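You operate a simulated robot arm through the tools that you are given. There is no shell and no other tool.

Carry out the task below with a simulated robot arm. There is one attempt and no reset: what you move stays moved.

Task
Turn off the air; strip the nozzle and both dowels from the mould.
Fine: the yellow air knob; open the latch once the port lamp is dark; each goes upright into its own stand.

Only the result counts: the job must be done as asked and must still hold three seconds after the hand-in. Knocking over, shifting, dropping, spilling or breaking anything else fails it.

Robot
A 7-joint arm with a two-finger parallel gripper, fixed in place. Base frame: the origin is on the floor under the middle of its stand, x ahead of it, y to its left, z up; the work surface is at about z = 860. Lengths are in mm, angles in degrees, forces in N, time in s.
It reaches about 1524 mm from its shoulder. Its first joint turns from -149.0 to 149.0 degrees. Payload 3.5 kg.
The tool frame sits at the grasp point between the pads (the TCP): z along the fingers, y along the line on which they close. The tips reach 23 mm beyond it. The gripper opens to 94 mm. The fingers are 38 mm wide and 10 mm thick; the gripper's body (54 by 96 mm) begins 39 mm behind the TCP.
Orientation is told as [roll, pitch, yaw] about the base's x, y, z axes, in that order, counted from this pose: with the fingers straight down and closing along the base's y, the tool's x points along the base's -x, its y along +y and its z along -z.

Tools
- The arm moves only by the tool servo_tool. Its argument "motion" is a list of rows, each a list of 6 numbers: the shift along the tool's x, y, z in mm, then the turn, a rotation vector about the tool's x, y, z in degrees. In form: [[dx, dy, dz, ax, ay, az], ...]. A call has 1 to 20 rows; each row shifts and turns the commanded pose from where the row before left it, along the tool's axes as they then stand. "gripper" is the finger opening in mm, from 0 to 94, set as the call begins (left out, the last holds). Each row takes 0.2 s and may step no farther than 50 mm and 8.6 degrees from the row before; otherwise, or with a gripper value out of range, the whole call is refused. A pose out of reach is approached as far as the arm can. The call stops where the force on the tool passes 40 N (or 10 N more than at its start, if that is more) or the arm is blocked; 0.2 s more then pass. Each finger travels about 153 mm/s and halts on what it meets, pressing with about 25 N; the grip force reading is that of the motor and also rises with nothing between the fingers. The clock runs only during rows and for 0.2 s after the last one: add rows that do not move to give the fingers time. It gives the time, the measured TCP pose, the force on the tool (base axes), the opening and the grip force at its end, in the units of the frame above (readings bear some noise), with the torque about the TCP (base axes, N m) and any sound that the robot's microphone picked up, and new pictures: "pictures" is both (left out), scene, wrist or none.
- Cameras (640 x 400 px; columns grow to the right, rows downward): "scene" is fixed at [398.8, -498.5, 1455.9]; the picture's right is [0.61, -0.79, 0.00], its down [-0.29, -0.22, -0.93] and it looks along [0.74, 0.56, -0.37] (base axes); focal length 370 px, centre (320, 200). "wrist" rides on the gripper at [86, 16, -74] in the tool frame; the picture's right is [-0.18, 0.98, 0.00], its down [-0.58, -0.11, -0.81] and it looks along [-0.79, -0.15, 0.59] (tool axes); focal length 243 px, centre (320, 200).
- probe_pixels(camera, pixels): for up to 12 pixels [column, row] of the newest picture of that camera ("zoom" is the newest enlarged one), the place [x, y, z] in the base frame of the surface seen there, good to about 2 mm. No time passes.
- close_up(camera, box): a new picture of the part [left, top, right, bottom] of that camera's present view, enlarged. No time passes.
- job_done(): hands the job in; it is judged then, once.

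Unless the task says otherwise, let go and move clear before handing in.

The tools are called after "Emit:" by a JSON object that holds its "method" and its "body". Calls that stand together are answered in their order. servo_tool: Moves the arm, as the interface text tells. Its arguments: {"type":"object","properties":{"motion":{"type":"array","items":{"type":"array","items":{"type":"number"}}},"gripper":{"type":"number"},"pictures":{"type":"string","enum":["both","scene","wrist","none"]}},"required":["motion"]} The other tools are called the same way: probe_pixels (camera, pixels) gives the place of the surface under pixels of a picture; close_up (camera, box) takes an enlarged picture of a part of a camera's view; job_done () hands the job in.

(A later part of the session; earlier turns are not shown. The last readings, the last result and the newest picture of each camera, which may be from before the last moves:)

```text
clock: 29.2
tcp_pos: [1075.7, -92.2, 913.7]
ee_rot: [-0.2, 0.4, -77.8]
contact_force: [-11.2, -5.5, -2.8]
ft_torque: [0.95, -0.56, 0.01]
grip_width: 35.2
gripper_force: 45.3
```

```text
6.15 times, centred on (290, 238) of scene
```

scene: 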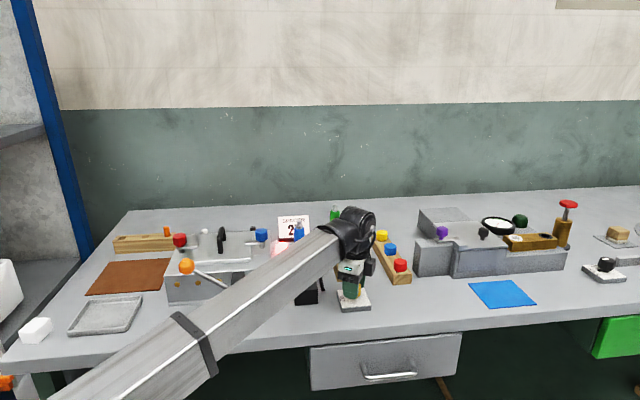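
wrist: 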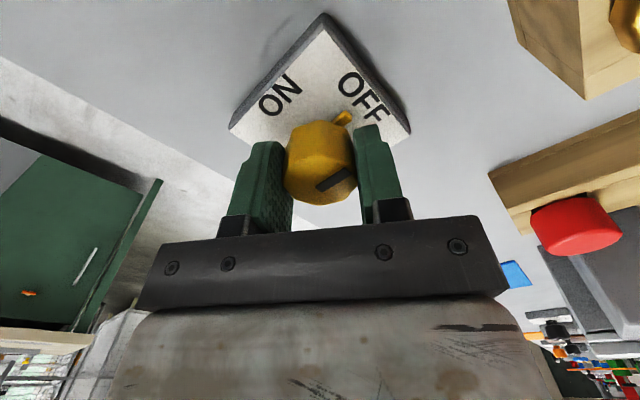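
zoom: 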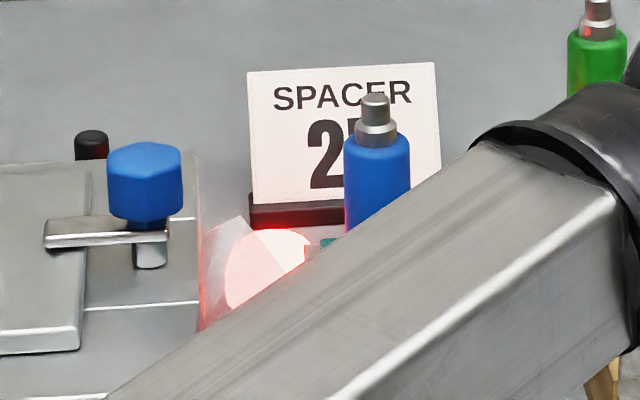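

The lamp is still lit. It may lag while the pressure bleeds off, so I'll wait a moment and then check again.

Emit:
{"method": "servo_tool", "body": {"motion": [[0, 0, 0, 0, 0, 0], [0, 0, 0, 0, 0, 0], [0, 0, 0, 0, 0, 0], [0, 0, 0, 0, 0, 0], [0, 0, 0, 0, 0, 0], [0, 0, 0, 0, 0, 0]], "pictures": "scene"}}

Emit:
{"method": "close_up", "body": {"camera": "scene", "box": [250, 205, 330, 270]}}

```text
clock: 30.6
tcp_pos: [1074.5, -91.5, 913.7]
ee_rot: [-0.2, 0.4, -77.8]
contact_force: [-11.8, -6.1, -2.5]
ft_torque: [0.43, -0.06, 0.02]
grip_width: 35.2
gripper_force: 44.7
```

scene: 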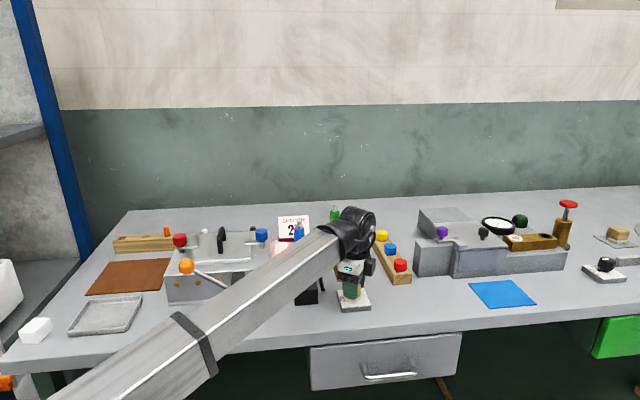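

```text
6.15 times, centred on (290, 238) of scene
```

zoom: 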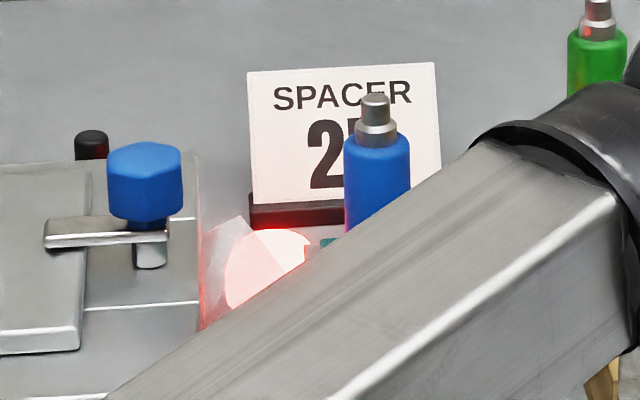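

It is still lit and the torque about z is about 0, so no end stop has been reached. I'll turn a few degrees more in small steps.

Emit:
{"method": "servo_tool", "body": {"motion": [[0, 0, 0, 0, 0, 2], [0, 0, 0, 0, 0, 2], [0, 0, 0, 0, 0, 0], [0, 0, 0, 0, 0, 0]], "pictures": "scene"}}

Emit:
{"method": "close_up", "body": {"camera": "scene", "box": [250, 205, 330, 270]}}

Emit:
{"method": "close_up", "body": {"camera": "wrist", "box": [225, 10, 425, 215]}}

```text
clock: 31.6
tcp_pos: [1074.4, -92.1, 912.6]
ee_rot: [-0.2, 0.4, -81.6]
contact_force: [-11.1, -6.2, -0.7]
ft_torque: [0.14, -0.39, 1.03]
grip_width: 35.5
gripper_force: 44.9
```

scene: 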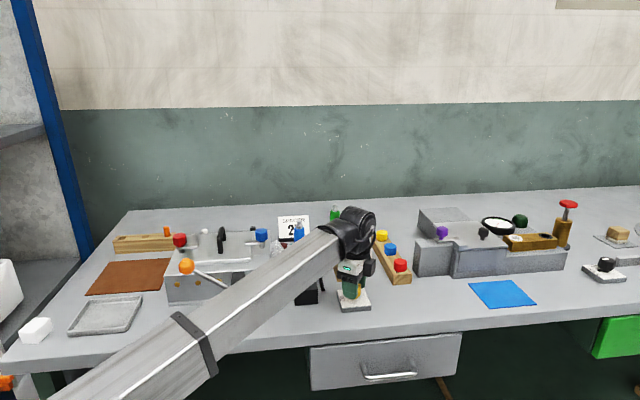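

```text
6.15 times, centred on (290, 238) of scene
```

zoom: 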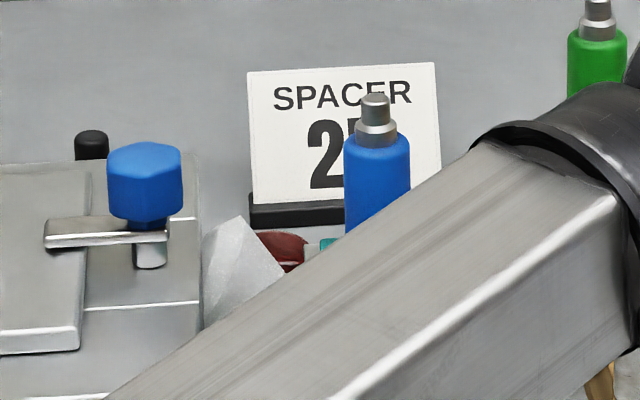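

```text
1.95 times, centred on (325, 112) of wrist
```

zoom: 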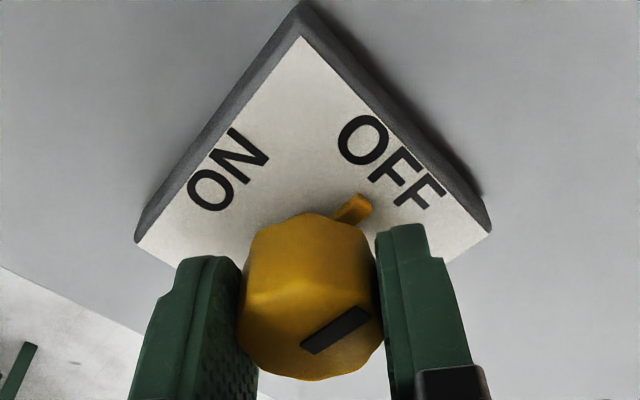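

The lamp has gone dark and a torque of 1.03 N·m shows the knob is at its stop. I'll release it, rise clear and confirm the lamp stays dark.

Emit:
{"method": "servo_tool", "body": {"gripper": 60, "motion": [[0, 0, 0, 0, 0, 0], [0, 0, 0, 0, 0, 0], [0, 0, -20, 0, 0, 0], [0, 0, -35, 0, 0, 0], [0, 0, -40, 0, 0, 0], [0, 0, -40, 0, 0, 0], [0, 0, 0, 0, 0, 0]]}}

Emit:
{"method": "close_up", "body": {"camera": "wrist", "box": [200, 0, 440, 150]}}

Emit:
{"method": "close_up", "body": {"camera": "scene", "box": [250, 205, 330, 270]}}

```text
clock: 33.2
tcp_pos: [1076.2, -93.8, 1050.2]
ee_rot: [-0.2, 0.3, -81.7]
contact_force: [1.2, 0.6, 0.0]
ft_torque: [-0.02, -0.01, 0.01]
grip_width: 60.0
gripper_force: 0.1
```

scene: 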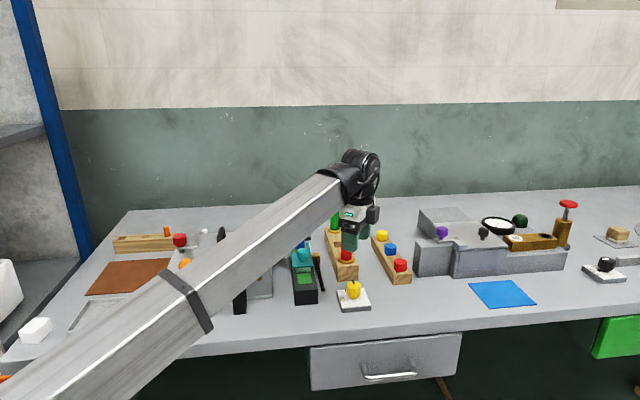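
wrist: 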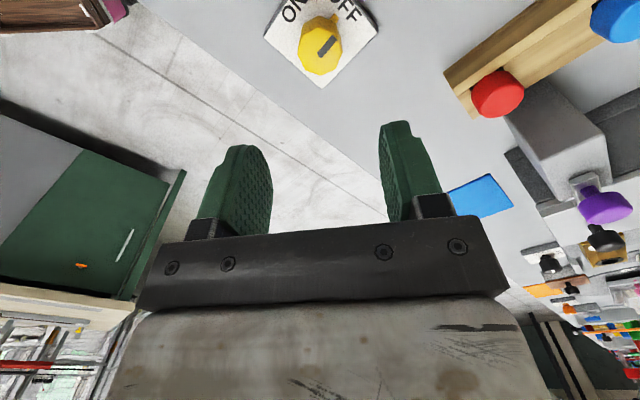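

```text
2.67 times, centred on (320, 75) of wrist
```

zoom: 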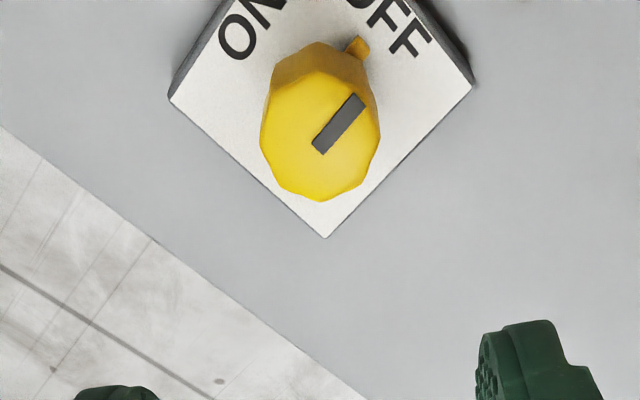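

```text
6.15 times, centred on (290, 238) of scene
```

zoom: 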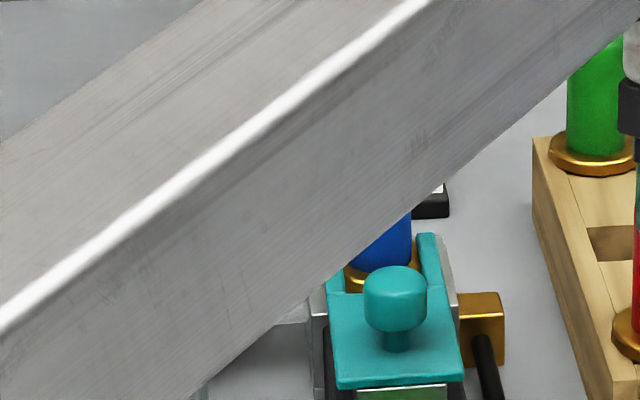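

The knob points to OFF and the red glow is gone. The teal latch knob is next. I'll rotate here to yaw ≈ +44°, which keeps the camera clear of both the blue clamp and the nozzle.

Emit:
{"method": "servo_tool", "body": {"motion": [[0, 0, 0, 0, 0, -7.85], [0, 0, 0, 0, 0, -7.85], [0, 0, 0, 0, 0, -7.85], [0, 0, 0, 0, 0, -7.85], [0, 0, 0, 0, 0, -7.85], [0, 0, 0, 0, 0, -7.85], [0, 0, 0, 0, 0, -7.85], [0, 0, 0, 0, 0, -7.85], [0, 0, 0, 0, 0, -7.85], [0, 0, 0, 0, 0, -7.85], [0, 0, 0, 0, 0, -7.85], [0, 0, 0, 0, 0, -7.85], [0, 0, 0, 0, 0, -7.85], [0, 0, 0, 0, 0, -7.85], [0, 0, 0, 0, 0, -7.85], [0, 0, 0, 0, 0, -7.85], [0, 0, 0, 0, 0, 0]]}}

```text
clock: 36.8
tcp_pos: [1076.1, -92.8, 1049.2]
ee_rot: [0.4, -0.2, 44.0]
contact_force: [-0.9, -0.2, 0.3]
ft_torque: [0.0, 0.01, -0.01]
grip_width: 59.9
gripper_force: 0.1
```

scene: 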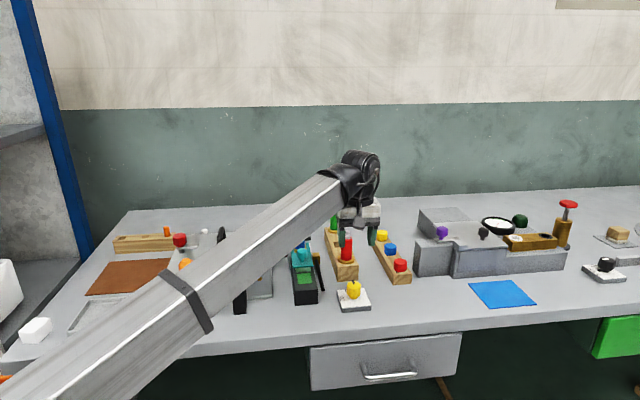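
wrist: 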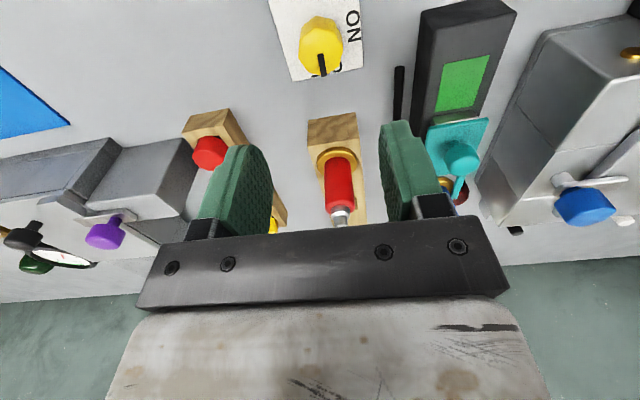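

There was no contact during the turn. The latch and rail are visible at (455,90). I'll move over the teal knob at height.

Emit:
{"method": "servo_tool", "body": {"motion": [[-28, 31, 0, 0, 0, 0], [-28, 31, 0, 0, 0, 0], [-28, 31, 0, 0, 0, 0], [-29, 31.3, 0, 0, 0, 0], [0, 0, 0, 0, 0, 0]]}}

```text
clock: 38.0
tcp_pos: [1073.3, 74.5, 1049.7]
ee_rot: [0.4, -0.1, 43.9]
contact_force: [-0.3, 0.6, 0.3]
ft_torque: [0.0, -0.02, 0.02]
grip_width: 59.8
gripper_force: 0.1
```

scene: 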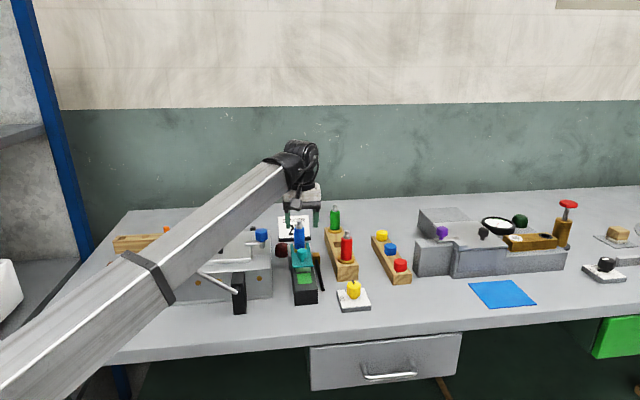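
wrist: 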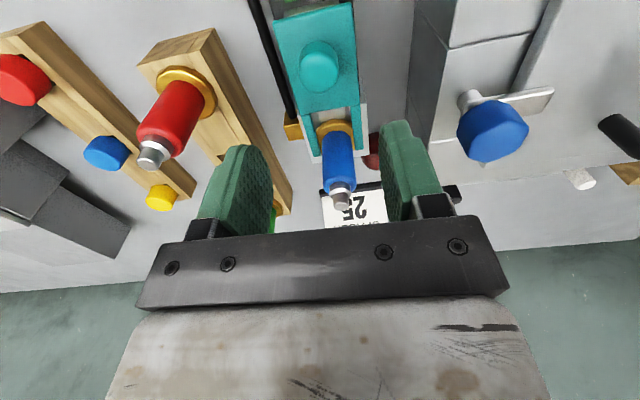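

The lamp is dark at (372,160), and the latch knob and nozzle are clear ahead. I'll probe them closely along with the blue clamp and mould edges.

Emit:
{"method": "close_up", "body": {"camera": "wrist", "box": [240, 0, 440, 215]}}

Emit:
{"method": "probe_pixels", "body": {"camera": "wrist", "pixels": [[320, 60], [302, 65], [338, 62], [320, 45], [320, 88], [493, 130], [493, 150], [520, 98], [460, 30], [415, 60], [425, 110], [410, 125]]}}

Emit:
{"method": "probe_pixels", "body": {"camera": "scene", "pixels": [[60, 350], [150, 265], [200, 225], [250, 185], [280, 165], [100, 360], [180, 290], [230, 240], [270, 210], [221, 232], [222, 252], [180, 236]]}}

```text
1.86 times, centred on (340, 108) of wrist
```

zoom: 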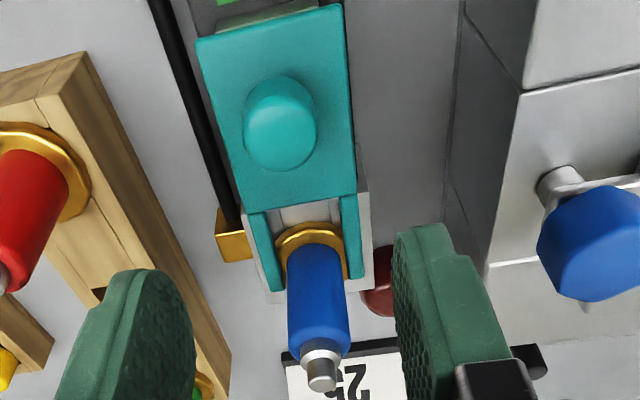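

```text
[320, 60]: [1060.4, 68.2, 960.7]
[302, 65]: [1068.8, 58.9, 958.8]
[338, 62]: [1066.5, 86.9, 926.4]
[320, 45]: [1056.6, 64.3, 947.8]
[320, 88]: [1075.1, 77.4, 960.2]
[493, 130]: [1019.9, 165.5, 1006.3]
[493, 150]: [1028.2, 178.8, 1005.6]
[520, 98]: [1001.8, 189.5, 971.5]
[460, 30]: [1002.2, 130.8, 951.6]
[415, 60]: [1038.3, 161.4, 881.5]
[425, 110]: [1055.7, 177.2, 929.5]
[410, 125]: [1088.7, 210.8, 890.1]
```

```text
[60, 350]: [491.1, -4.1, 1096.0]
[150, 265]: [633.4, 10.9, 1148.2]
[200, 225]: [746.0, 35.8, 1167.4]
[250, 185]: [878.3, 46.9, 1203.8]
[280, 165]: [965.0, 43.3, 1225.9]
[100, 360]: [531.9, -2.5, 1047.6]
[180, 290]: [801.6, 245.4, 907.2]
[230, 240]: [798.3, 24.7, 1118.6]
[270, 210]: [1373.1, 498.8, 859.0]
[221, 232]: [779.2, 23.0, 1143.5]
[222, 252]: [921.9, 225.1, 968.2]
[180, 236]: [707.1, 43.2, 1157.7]
```

The latch knob centre is about (1069, 73), radius 12.5, top at z≈961. I'll measure the forearm's lower edge once for later clearance, then go down onto the latch knob.

Emit:
{"method": "probe_pixels", "body": {"camera": "scene", "pixels": [[120, 343], [150, 312], [180, 284], [200, 268], [230, 244], [250, 227], [265, 215], [140, 325], [170, 295]]}}

Emit:
{"method": "servo_tool", "body": {"motion": [[4, 1, 30, 0, 0, 0], [0, 0, 30, 0, 0, 0], [0, 0, 22, 0, 0, 0], [0, 0, 12, 0, 0, 0], [0, 0, 0, 0, 0, 0]]}}

```text
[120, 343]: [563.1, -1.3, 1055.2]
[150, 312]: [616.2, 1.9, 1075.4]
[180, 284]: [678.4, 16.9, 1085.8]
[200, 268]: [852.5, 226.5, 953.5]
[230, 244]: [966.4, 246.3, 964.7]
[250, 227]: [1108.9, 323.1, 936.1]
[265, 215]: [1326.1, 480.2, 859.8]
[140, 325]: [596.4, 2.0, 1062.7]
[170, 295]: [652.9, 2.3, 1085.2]
```

```text
clock: 39.2
tcp_pos: [1067.5, 74.3, 954.9]
ee_rot: [0.4, 0.0, 43.9]
contact_force: [-1.3, 0.8, -1.1]
ft_torque: [-0.06, -0.02, 0.01]
grip_width: 60.1
gripper_force: 0.1
```

scene: 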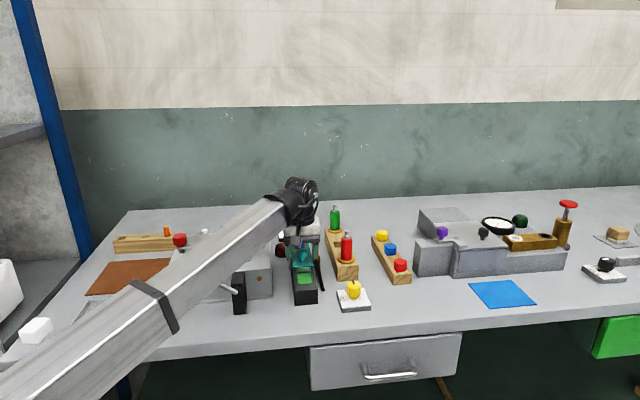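
wrist: 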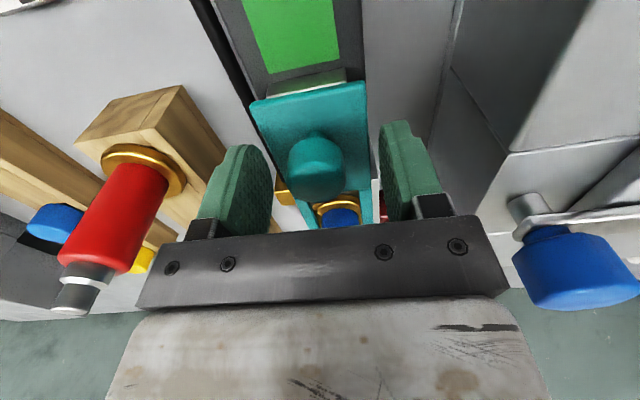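

The fingers straddle the latch knob with the tips at z≈932, above the plate at 926. I'll nudge 1.5 mm sideways and then close.

Emit:
{"method": "servo_tool", "body": {"motion": [[-0.5, -1.5, 0.5, 0, 0, 0], [0, 0, 0, 0, 0, 0]], "pictures": "none"}}

Emit:
{"method": "servo_tool", "body": {"gripper": 16, "motion": [[0, 0, 0, 0, 0, 0], [0, 0, 0, 0, 0, 0], [0, 0, 0, 0, 0, 0]], "pictures": "wrist"}}

```text
clock: 39.8
tcp_pos: [1070.1, 72.3, 954.2]
ee_rot: [0.4, -0.2, 43.9]
contact_force: [-0.1, -0.4, -0.2]
ft_torque: [0.0, 0.02, 0.0]
grip_width: 59.9
gripper_force: 0.1
```

```text
clock: 40.6
tcp_pos: [1070.5, 73.2, 955.6]
ee_rot: [0.3, -0.1, 43.9]
contact_force: [0.8, -1.9, -0.6]
ft_torque: [-0.61, -0.56, -0.03]
grip_width: 27.2
gripper_force: 45.0
```

wrist: 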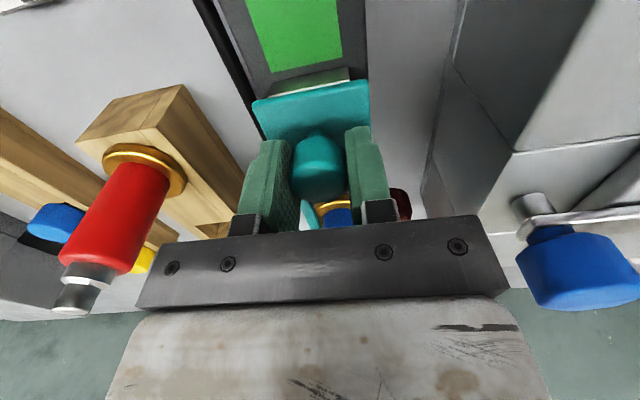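

The knob is gripped at 27.2 mm and the lamp is still dark. I'll pull along tool +x, the slide direction away from the nozzle, starting with a short stroke.

Emit:
{"method": "servo_tool", "body": {"motion": [[4, 0, 0, 0, 0, 0], [6, 0, 0, 0, 0, 0], [6, 0, 0, 0, 0, 0], [6, 0, 0, 0, 0, 0], [0, 0, 0, 0, 0, 0]], "pictures": "wrist"}}

```text
clock: 41.8
tcp_pos: [1052.9, 56.1, 954.0]
ee_rot: [0.3, -0.1, 43.7]
contact_force: [15.3, -15.4, 2.1]
ft_torque: [-0.59, -0.8, 0.03]
grip_width: 27.3
gripper_force: 44.6
```

wrist: 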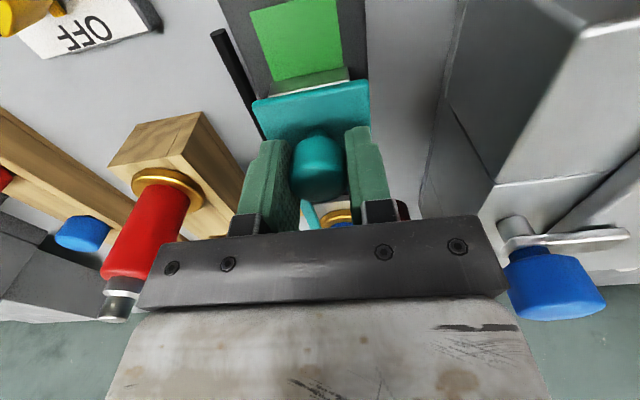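

The slide moves. A side force of about 21 N shows the rail runs slightly off my line, so I'll correct sideways a little as I keep pulling.

Emit:
{"method": "servo_tool", "body": {"motion": [[0, -1, 0, 0, 0, 0], [5, -1, 0, 0, 0, 0], [6, -0.5, 0, 0, 0, 0], [0, 0, 0, 0, 0, 0]], "pictures": "none"}}

```text
clock: 42.8
tcp_pos: [1047.1, 49.7, 956.2]
ee_rot: [0.5, -0.1, 43.9]
contact_force: [6.6, -6.2, 1.7]
ft_torque: [-0.54, -0.55, 0.01]
grip_width: 27.6
gripper_force: 45.3
```

The side force has dropped to 9 N. I'll keep pulling with a small correction.

Emit:
{"method": "servo_tool", "body": {"motion": [[6, -0.5, 0, 0, 0, 0], [6, -0.4, 0, 0, 0, 0], [6, -0.3, 0, 0, 0, 0], [0, 0, 0, 0, 0, 0]], "pictures": "both"}}

```text
clock: 43.8
tcp_pos: [1034.0, 35.2, 954.9]
ee_rot: [0.5, -0.1, 44.0]
contact_force: [-6.6, 6.5, -0.2]
ft_torque: [-0.29, -0.6, 0.0]
grip_width: 27.3
gripper_force: 44.9
```

scene: 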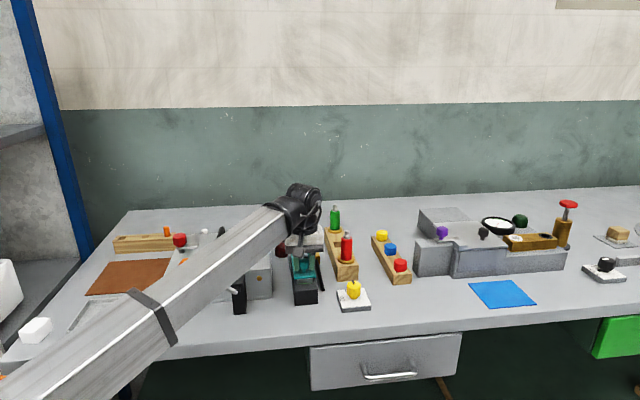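
wrist: 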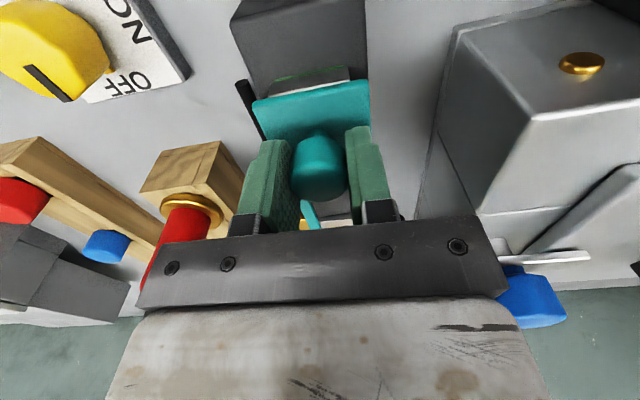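

The plate has slid about 53 mm and almost covers the green patch, with no end stop yet. I'll continue gently until it stops.

Emit:
{"method": "servo_tool", "body": {"motion": [[3, 0.5, 0, 0, 0, 0], [3, 0, 0, 0, 0, 0], [3, 0, 0, 0, 0, 0], [0, 0, 0, 0, 0, 0]], "pictures": "wrist"}}

```text
clock: 45.0
tcp_pos: [1029.8, 32.8, 956.0]
ee_rot: [0.5, -0.5, 44.1]
contact_force: [6.6, 17.0, -5.0]
ft_torque: [-1.19, 0.16, -0.22]
grip_width: 27.3
gripper_force: 45.0
stopped in row 4: the force on the tool passed its limit at 41 N (the readings are from after the stop); the commanded pose is now the measured one
```

wrist: 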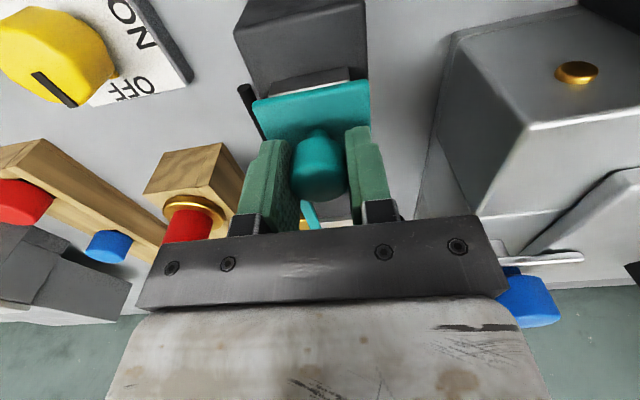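

The slide hit its end stop after about 57 mm and the green patch is covered. I'll release and rise straight up, then check that the latch stays open.

Emit:
{"method": "servo_tool", "body": {"gripper": 56, "motion": [[0, 0, 0, 0, 0, 0], [0, 0, 0, 0, 0, 0], [0, 0, -15, 0, 0, 0], [0, 0, -30, 0, 0, 0], [0, 0, -40, 0, 0, 0], [0, 0, -40, 0, 0, 0], [0, 0, 0, 0, 0, 0]]}}

```text
clock: 46.6
tcp_pos: [1028.3, 32.2, 1081.9]
ee_rot: [0.4, -0.4, 44.0]
contact_force: [-0.1, 0.2, 0.1]
ft_torque: [0.01, 0.04, -0.01]
grip_width: 55.9
gripper_force: 0.0
```

scene: 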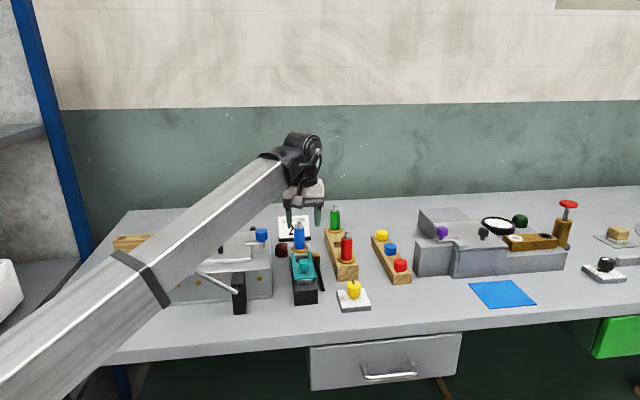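
wrist: 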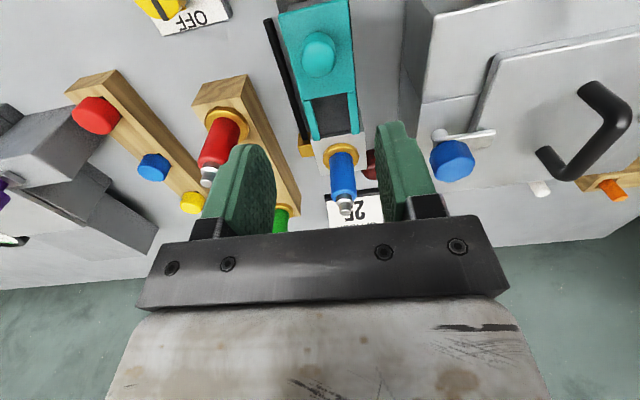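

Emit:
{"method": "close_up", "body": {"camera": "wrist", "box": [260, 0, 400, 230]}}

Emit:
{"method": "probe_pixels", "body": {"camera": "zoom", "pixels": [[320, 200]]}}

Emit:
{"method": "close_up", "body": {"camera": "scene", "box": [268, 210, 368, 310]}}

```text
1.74 times, centred on (330, 115) of wrist
```

zoom: 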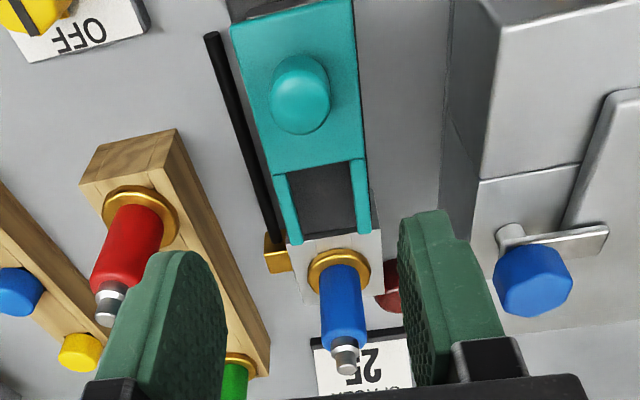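

```text
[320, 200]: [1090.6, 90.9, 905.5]
```

```text
4.00 times, centred on (318, 260) of scene
```

zoom: 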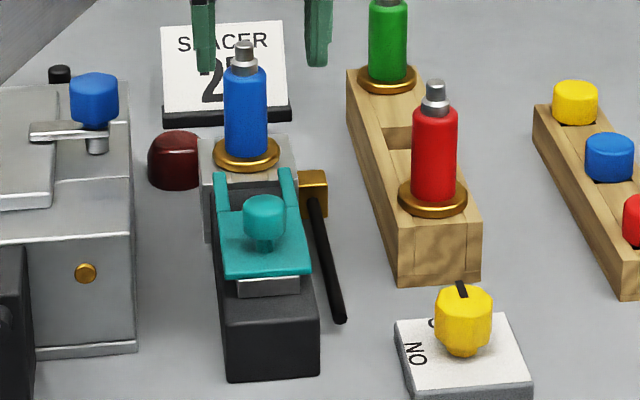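

The latch stays open, the lamp is dark at (372,160), and the blue nozzle with its brass flange is free. I'll turn to yaw −46° for the nozzle pick, keeping the camera clear of the red nozzle and the clamp.

Emit:
{"method": "servo_tool", "body": {"motion": [[0, 0, 0, 0, 0, 7.5], [0, 0, 0, 0, 0, 7.5], [0, 0, 0, 0, 0, 7.5], [0, 0, 0, 0, 0, 7.5], [0, 0, 0, 0, 0, 7.5], [0, 0, 0, 0, 0, 7.5], [0, 0, 0, 0, 0, 7.5], [0, 0, 0, 0, 0, 7.5], [0, 0, 0, 0, 0, 7.5], [0, 0, 0, 0, 0, 7.5], [0, 0, 0, 0, 0, 7.5], [0, 0, 0, 0, 0, 7.5], [0, 0, 0, 0, 0, 0]]}}

```text
clock: 49.4
tcp_pos: [1030.3, 30.8, 1079.8]
ee_rot: [0.4, 0.4, -45.9]
contact_force: [0.5, 0.1, 0.4]
ft_torque: [0.03, 0.05, -0.02]
grip_width: 56.1
gripper_force: 0.0
```

scene: 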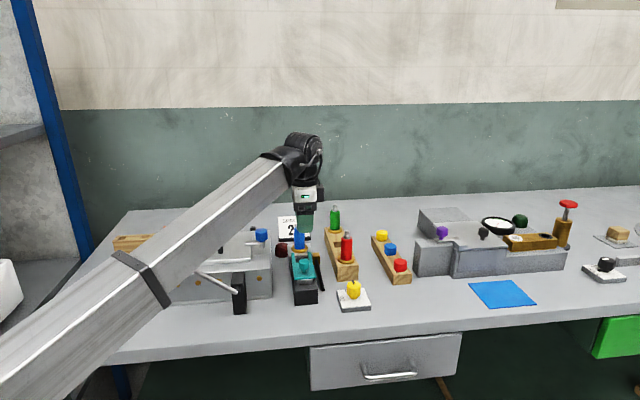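
wrist: 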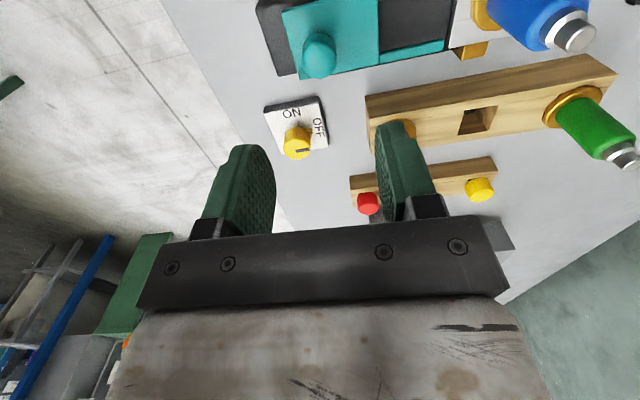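

The nozzle and its stand's square middle hole are visible at (477,118). I'll enlarge and probe both.

Emit:
{"method": "close_up", "body": {"camera": "wrist", "box": [360, 50, 640, 175]}}

Emit:
{"method": "probe_pixels", "body": {"camera": "wrist", "pixels": [[465, 110], [496, 106], [459, 133], [488, 130], [478, 118], [580, 33], [550, 45], [590, 22], [520, 5], [575, 95], [630, 160], [600, 65]]}}

```text
2.29 times, centred on (500, 112) of wrist
```

zoom: 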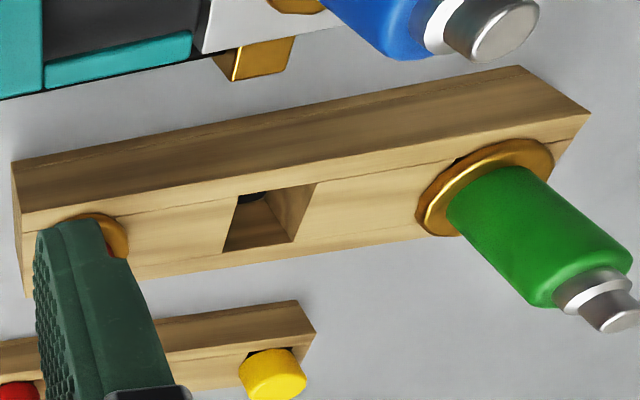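

```text
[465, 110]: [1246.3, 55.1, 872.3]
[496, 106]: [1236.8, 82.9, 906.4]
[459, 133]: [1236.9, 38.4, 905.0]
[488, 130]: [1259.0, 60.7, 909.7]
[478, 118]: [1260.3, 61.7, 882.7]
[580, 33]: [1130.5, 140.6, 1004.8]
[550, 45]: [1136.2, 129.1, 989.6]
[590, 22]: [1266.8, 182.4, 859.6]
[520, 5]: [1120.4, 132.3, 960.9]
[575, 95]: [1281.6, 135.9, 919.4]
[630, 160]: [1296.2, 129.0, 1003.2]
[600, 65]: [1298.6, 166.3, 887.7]
```

There is something dark inside the hole. I'll enlarge it and probe its rim corners.

Emit:
{"method": "close_up", "body": {"camera": "wrist", "box": [440, 95, 520, 145]}}

```text
8.00 times, centred on (480, 120) of wrist
```

zoom: 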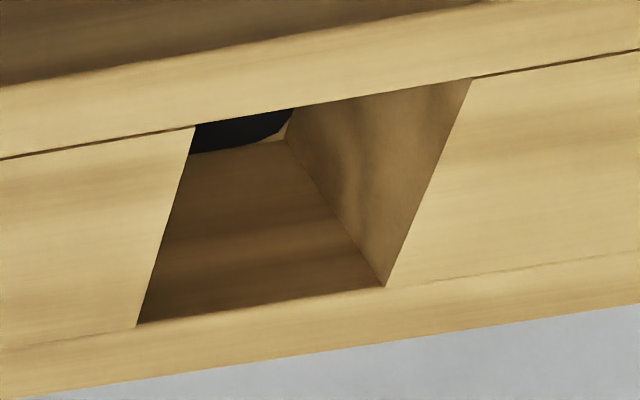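

Emit:
{"method": "probe_pixels", "body": {"camera": "zoom", "pixels": [[188, 120], [478, 72], [395, 290], [130, 332], [215, 140], [240, 130], [290, 290], [380, 180], [20, 200], [560, 200], [250, 370], [300, 10]]}}

```text
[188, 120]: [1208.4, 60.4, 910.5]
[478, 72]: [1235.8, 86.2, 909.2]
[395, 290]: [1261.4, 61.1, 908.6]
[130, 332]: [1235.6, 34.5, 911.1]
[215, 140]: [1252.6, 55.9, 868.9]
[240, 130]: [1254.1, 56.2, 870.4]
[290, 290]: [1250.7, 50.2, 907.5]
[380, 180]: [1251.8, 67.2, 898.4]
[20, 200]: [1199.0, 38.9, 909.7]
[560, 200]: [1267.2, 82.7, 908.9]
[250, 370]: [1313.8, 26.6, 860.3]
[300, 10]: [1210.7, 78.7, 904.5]
```

The stand's hole is a 37 mm square centred near (1235.3, 60.6) with its top at z≈910. I'll move above the blue nozzle to measure its axis.

Emit:
{"method": "servo_tool", "body": {"motion": [[1.7, 37, 0, 0, 0, 0], [1.7, 37, 0, 0, 0, 0], [1.7, 37, 0, 0, 0, 0], [1.7, 37, 0, 0, 0, 0], [0, 0, 0, 0, 0, 0]]}}

```text
clock: 50.6
tcp_pos: [1130.3, 139.4, 1082.5]
ee_rot: [0.4, 0.4, -46.0]
contact_force: [-0.3, 0.1, 0.2]
ft_torque: [0.01, 0.0, -0.02]
grip_width: 56.2
gripper_force: 0.1
```

scene: 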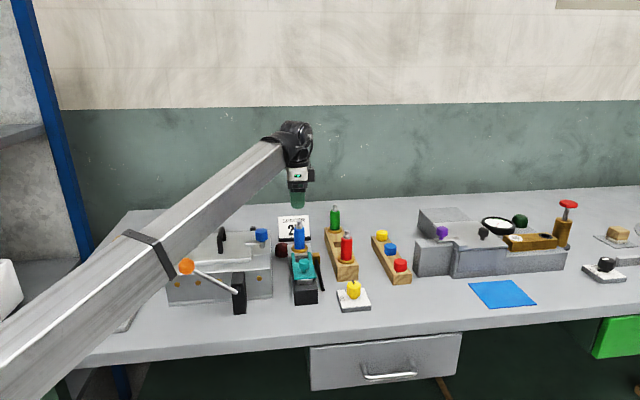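
wrist: 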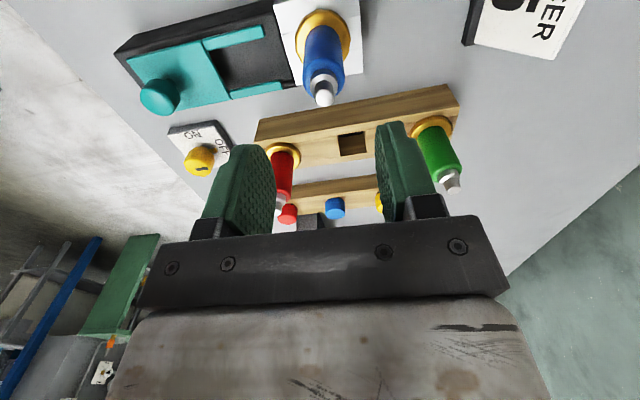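

Emit:
{"method": "close_up", "body": {"camera": "wrist", "box": [280, 0, 380, 110]}}

Emit:
{"method": "probe_pixels", "body": {"camera": "wrist", "pixels": [[324, 99], [318, 98], [330, 98], [313, 78], [337, 78], [308, 45], [340, 43], [322, 30], [348, 40], [300, 42]]}}

Emit:
{"method": "close_up", "body": {"camera": "scene", "box": [280, 215, 320, 265]}}

```text
3.64 times, centred on (330, 55) of wrist
```

zoom: 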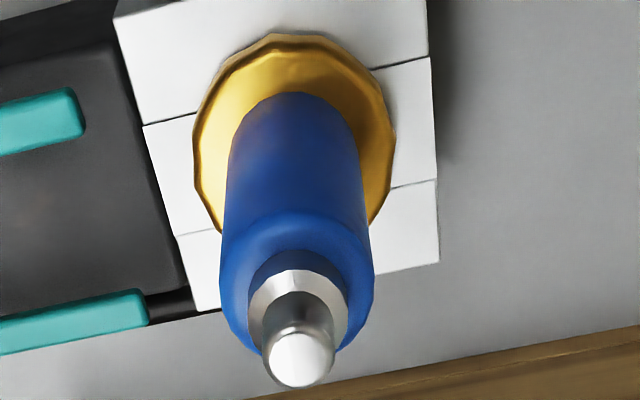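

```text
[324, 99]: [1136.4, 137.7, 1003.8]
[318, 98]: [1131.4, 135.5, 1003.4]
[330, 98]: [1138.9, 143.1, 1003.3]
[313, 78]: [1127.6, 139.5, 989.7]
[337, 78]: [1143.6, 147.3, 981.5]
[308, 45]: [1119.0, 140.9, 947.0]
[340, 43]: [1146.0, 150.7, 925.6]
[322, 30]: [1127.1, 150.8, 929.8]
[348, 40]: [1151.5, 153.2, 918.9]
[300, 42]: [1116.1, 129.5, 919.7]
```

```text
8.00 times, centred on (300, 240) of scene
```

zoom: 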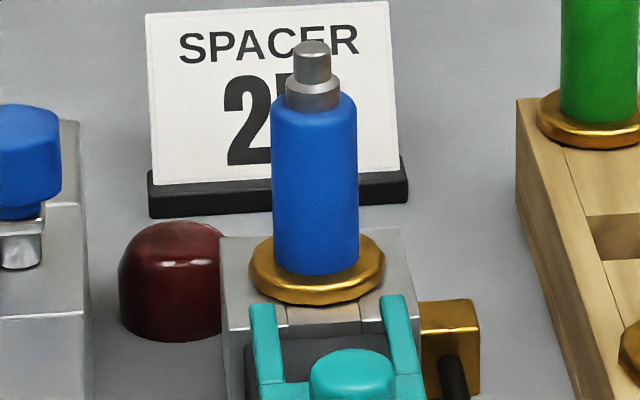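

The nozzle axis is near (1135.5, 139.5) with its tip at z≈1004. I'll shift about 4 mm and descend to z≈975, so the palm at +39 stays above the tip.

Emit:
{"method": "servo_tool", "body": {"motion": [[-3.6, 3.6, 10, 0, 0, 0], [0, 0, 30, 0, 0, 0], [0, 0, 30, 0, 0, 0], [0, 0, 25, 0, 0, 0], [0, 0, 12, 0, 0, 0], [0, 0, 0, 0, 0, 0]]}}

```text
clock: 52.0
tcp_pos: [1136.5, 140.0, 976.4]
ee_rot: [0.4, 0.4, -46.0]
contact_force: [-0.4, 0.0, 0.2]
ft_torque: [0.02, 0.01, -0.01]
grip_width: 56.0
gripper_force: 0.0
```

scene: 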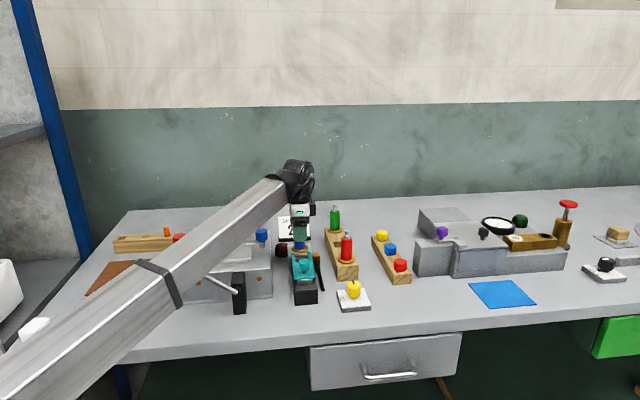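
wrist: 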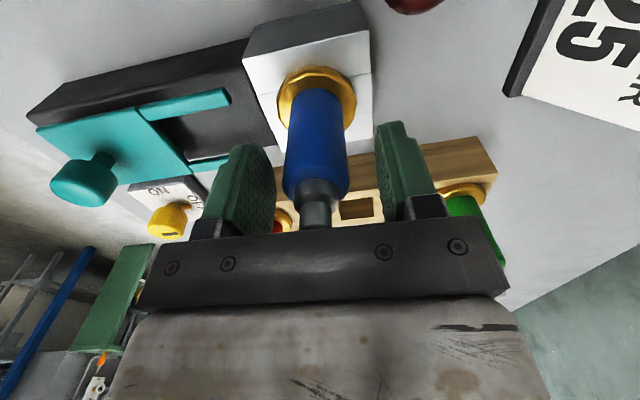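

The nozzle body is between the pads at columns 285–347. I'll close on it without moving.

Emit:
{"method": "servo_tool", "body": {"gripper": 16, "motion": [[0, 0, 0, 0, 0, 0], [0, 0, 0, 0, 0, 0], [0, 0, 0, 0, 0, 0]], "pictures": "wrist"}}

```text
clock: 52.8
tcp_pos: [1135.5, 138.2, 976.8]
ee_rot: [0.5, 0.3, -46.0]
contact_force: [-1.1, -1.1, 2.1]
ft_torque: [-0.2, 0.18, 0.03]
grip_width: 31.5
gripper_force: 25.3
```

wrist: 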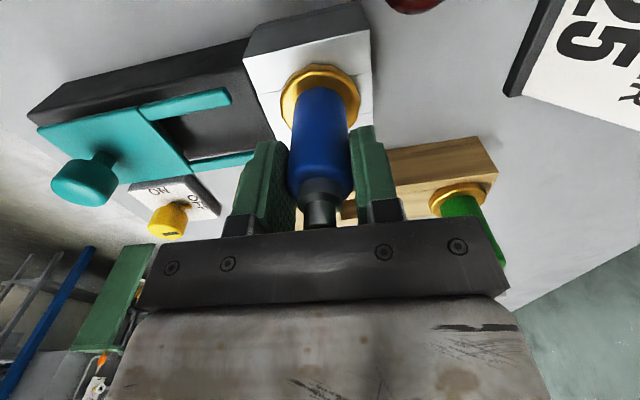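

The nozzle is held at 31.5 mm with little side force. I'll lift slowly, straight up, and watch for anything binding.

Emit:
{"method": "servo_tool", "body": {"motion": [[0, 0, -4, 0, 0, 0], [0, 0, -8, 0, 0, 0], [0, 0, -10, 0, 0, 0], [0, 0, -12, 0, 0, 0], [0, 0, 0, 0, 0, 0]], "pictures": "wrist"}}

```text
clock: 54.0
tcp_pos: [1134.6, 139.3, 1010.1]
ee_rot: [0.4, 0.4, -46.0]
contact_force: [-4.3, -3.9, -2.1]
ft_torque: [-0.44, 0.37, 0.01]
grip_width: 31.5
gripper_force: 25.1
```

wrist: 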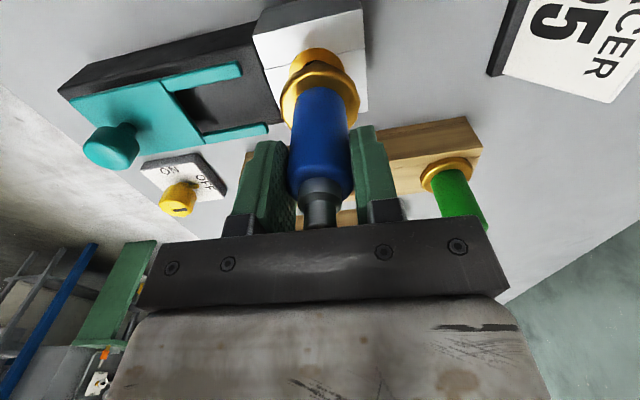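

The nozzle is coming out and its brass shank is visible below the flange. I'll keep lifting.

Emit:
{"method": "servo_tool", "body": {"motion": [[0, 0, -15, 0, 0, 0], [0, 0, -20, 0, 0, 0], [0, 0, -20, 0, 0, 0], [0, 0, -20, 0, 0, 0], [0, 0, 0, 0, 0, 0]]}}

Emit:
{"method": "close_up", "body": {"camera": "scene", "box": [270, 165, 350, 265]}}

Emit:
{"method": "close_up", "body": {"camera": "wrist", "box": [220, 0, 420, 230]}}

```text
clock: 55.2
tcp_pos: [1137.3, 137.7, 1083.9]
ee_rot: [0.4, 0.4, -46.0]
contact_force: [-0.7, 0.9, -2.2]
ft_torque: [0.0, 0.0, 0.03]
grip_width: 31.7
gripper_force: 25.3
```

scene: 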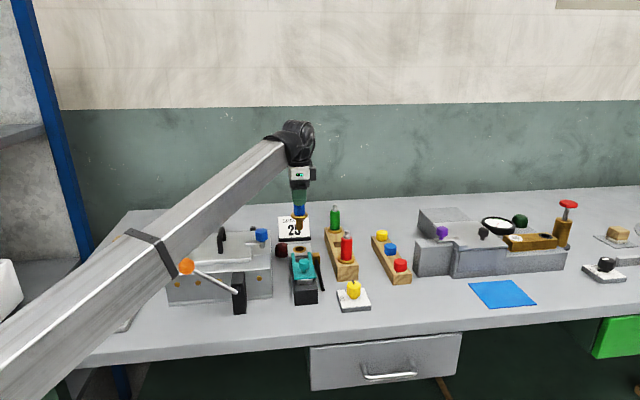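
wrist: 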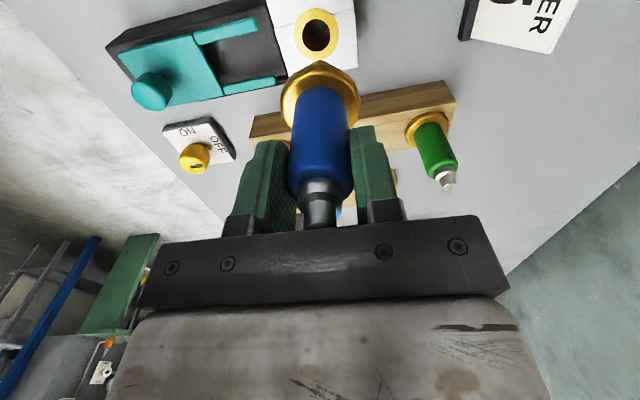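

```text
4.00 times, centred on (310, 215) of scene
```

zoom: 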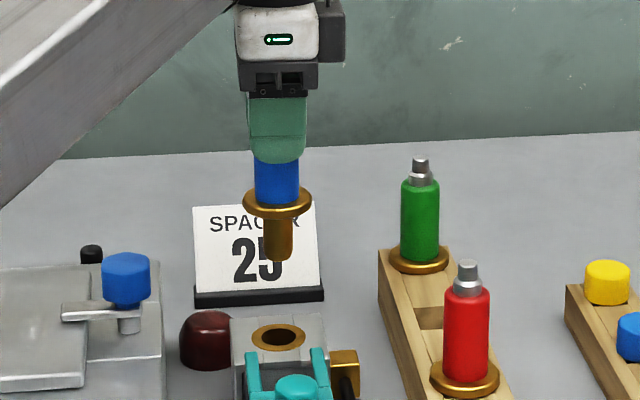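

```text
1.74 times, centred on (320, 115) of wrist
```

zoom: 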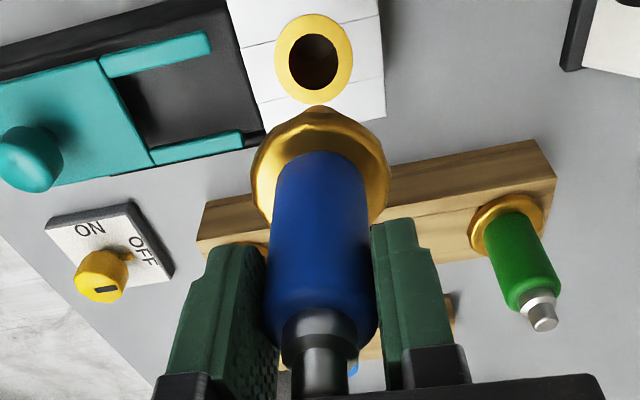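

The nozzle is out and hanging straight, with a round shank about 38 mm long. I'll carry it over the stand's middle hole, staying above the neighbouring nozzles.

Emit:
{"method": "servo_tool", "body": {"motion": [[-20, 2.5, 0, 0, 0, 0], [-30, 4, 0, 0, 0, 0], [-30, 4, 0, 0, 0, 0], [-28, 4, 0, 0, 0, 0], [-17, 2.5, 0, 0, 0, 0], [0, 0, 0, 0, 0, 0], [0, 0, 0, 0, 0, 0]]}}

Emit:
{"method": "close_up", "body": {"camera": "scene", "box": [290, 165, 390, 290]}}

Emit:
{"method": "close_up", "body": {"camera": "wrist", "box": [220, 0, 420, 125]}}

```text
clock: 56.8
tcp_pos: [1235.2, 59.3, 1082.1]
ee_rot: [0.4, 0.4, -46.0]
contact_force: [-1.0, -0.4, -3.5]
ft_torque: [0.01, 0.02, 0.01]
grip_width: 31.6
gripper_force: 25.1
```

scene: 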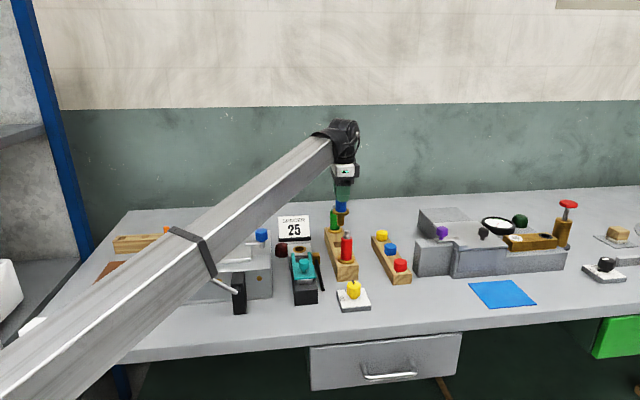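
wrist: 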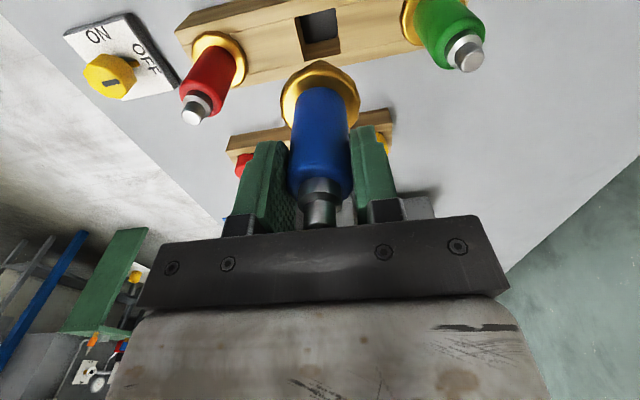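

```text
3.20 times, centred on (340, 228) of scene
```

zoom: 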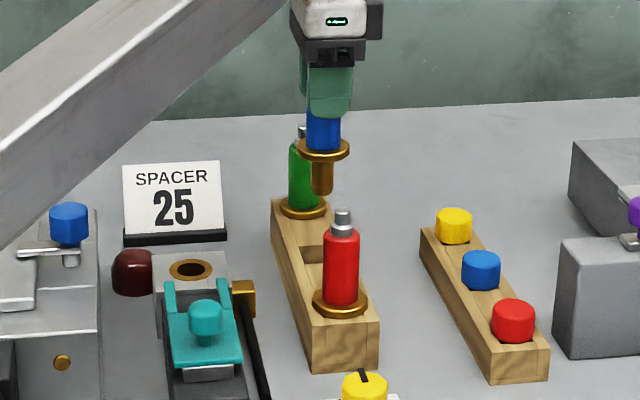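

```text
3.20 times, centred on (320, 62) of wrist
```

zoom: 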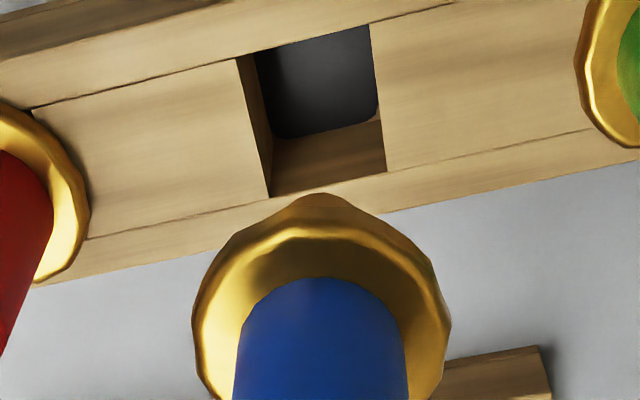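

The hole and a dark pad at its floor are clear. I'll re-probe the rim corners from this nearer view.

Emit:
{"method": "probe_pixels", "body": {"camera": "zoom", "pixels": [[231, 58], [376, 22], [392, 174], [266, 202], [320, 90], [310, 130], [255, 100], [330, 165], [150, 130], [480, 100]]}}

Emit:
{"method": "probe_pixels", "body": {"camera": "wrist", "pixels": [[318, 210], [320, 66], [283, 100], [358, 98], [198, 110], [470, 52]]}}

```text
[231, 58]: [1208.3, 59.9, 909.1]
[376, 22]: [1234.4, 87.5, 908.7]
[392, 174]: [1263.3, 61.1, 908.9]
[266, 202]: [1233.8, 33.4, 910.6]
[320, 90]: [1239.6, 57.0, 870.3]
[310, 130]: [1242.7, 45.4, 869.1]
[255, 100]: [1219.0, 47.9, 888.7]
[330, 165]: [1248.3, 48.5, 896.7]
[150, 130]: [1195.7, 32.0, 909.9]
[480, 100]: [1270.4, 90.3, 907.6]
```

```text
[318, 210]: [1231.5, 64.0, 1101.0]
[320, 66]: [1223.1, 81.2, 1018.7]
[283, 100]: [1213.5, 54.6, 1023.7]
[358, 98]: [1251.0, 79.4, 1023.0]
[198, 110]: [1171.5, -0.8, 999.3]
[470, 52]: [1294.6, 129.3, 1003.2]
```

The hole centre is (1235, 60.5) and the nozzle is within about 1–2 mm of it, well inside the clearance. I'll descend until the shank is just above the rim.

Emit:
{"method": "servo_tool", "body": {"motion": [[0, 0, 20, 0, 0, 0], [0, 0, 25, 0, 0, 0], [0, 0, 15, 0, 0, 0], [0, 0, 0, 0, 0, 0]]}}

Emit:
{"method": "close_up", "body": {"camera": "scene", "box": [310, 180, 370, 285]}}

Emit:
{"method": "close_up", "body": {"camera": "wrist", "box": [220, 0, 420, 125]}}

```text
clock: 57.8
tcp_pos: [1236.3, 62.2, 1023.2]
ee_rot: [0.5, 0.4, -46.0]
contact_force: [0.0, 0.2, -2.6]
ft_torque: [0.05, -0.02, 0.0]
grip_width: 31.5
gripper_force: 24.8
```

scene: 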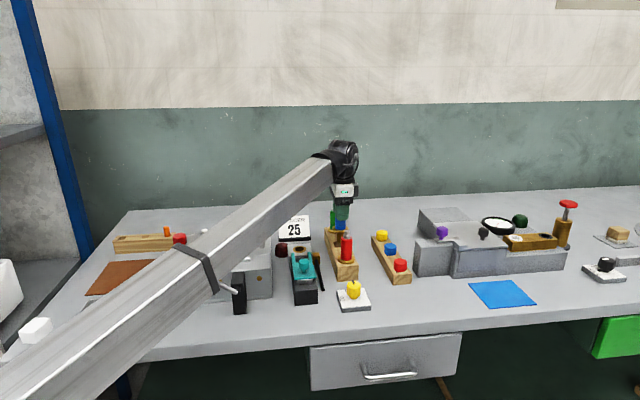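
wrist: 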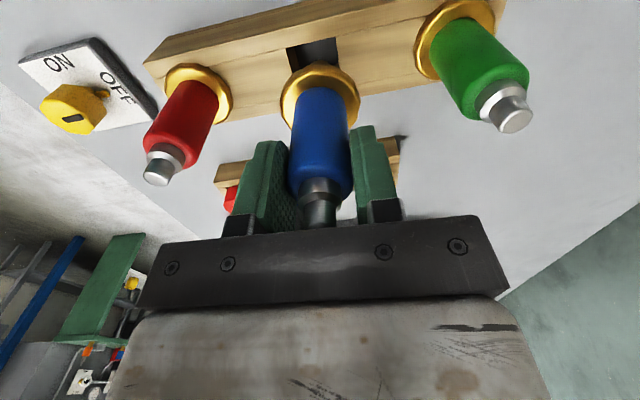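

```text
3.81 times, centred on (340, 232) of scene
```

zoom: 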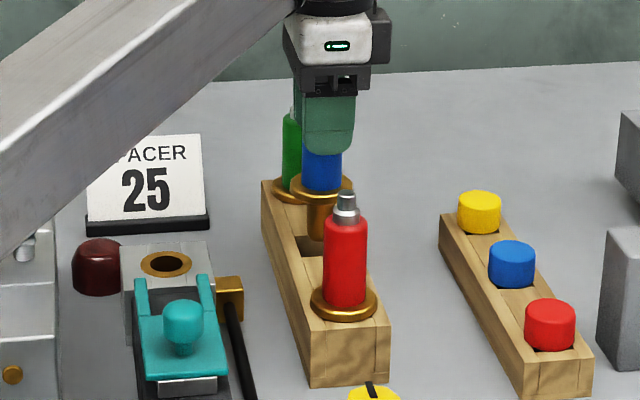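

```text
3.20 times, centred on (320, 62) of wrist
```

zoom: 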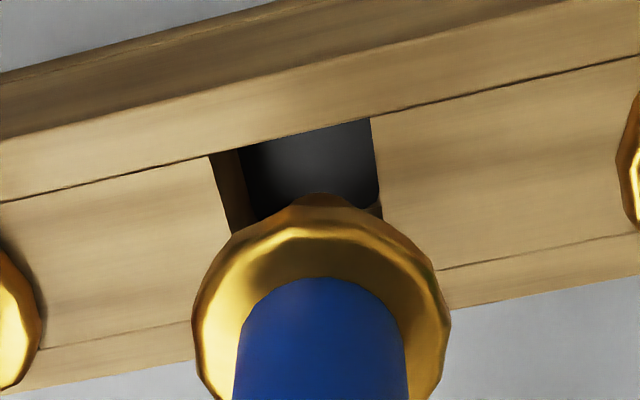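

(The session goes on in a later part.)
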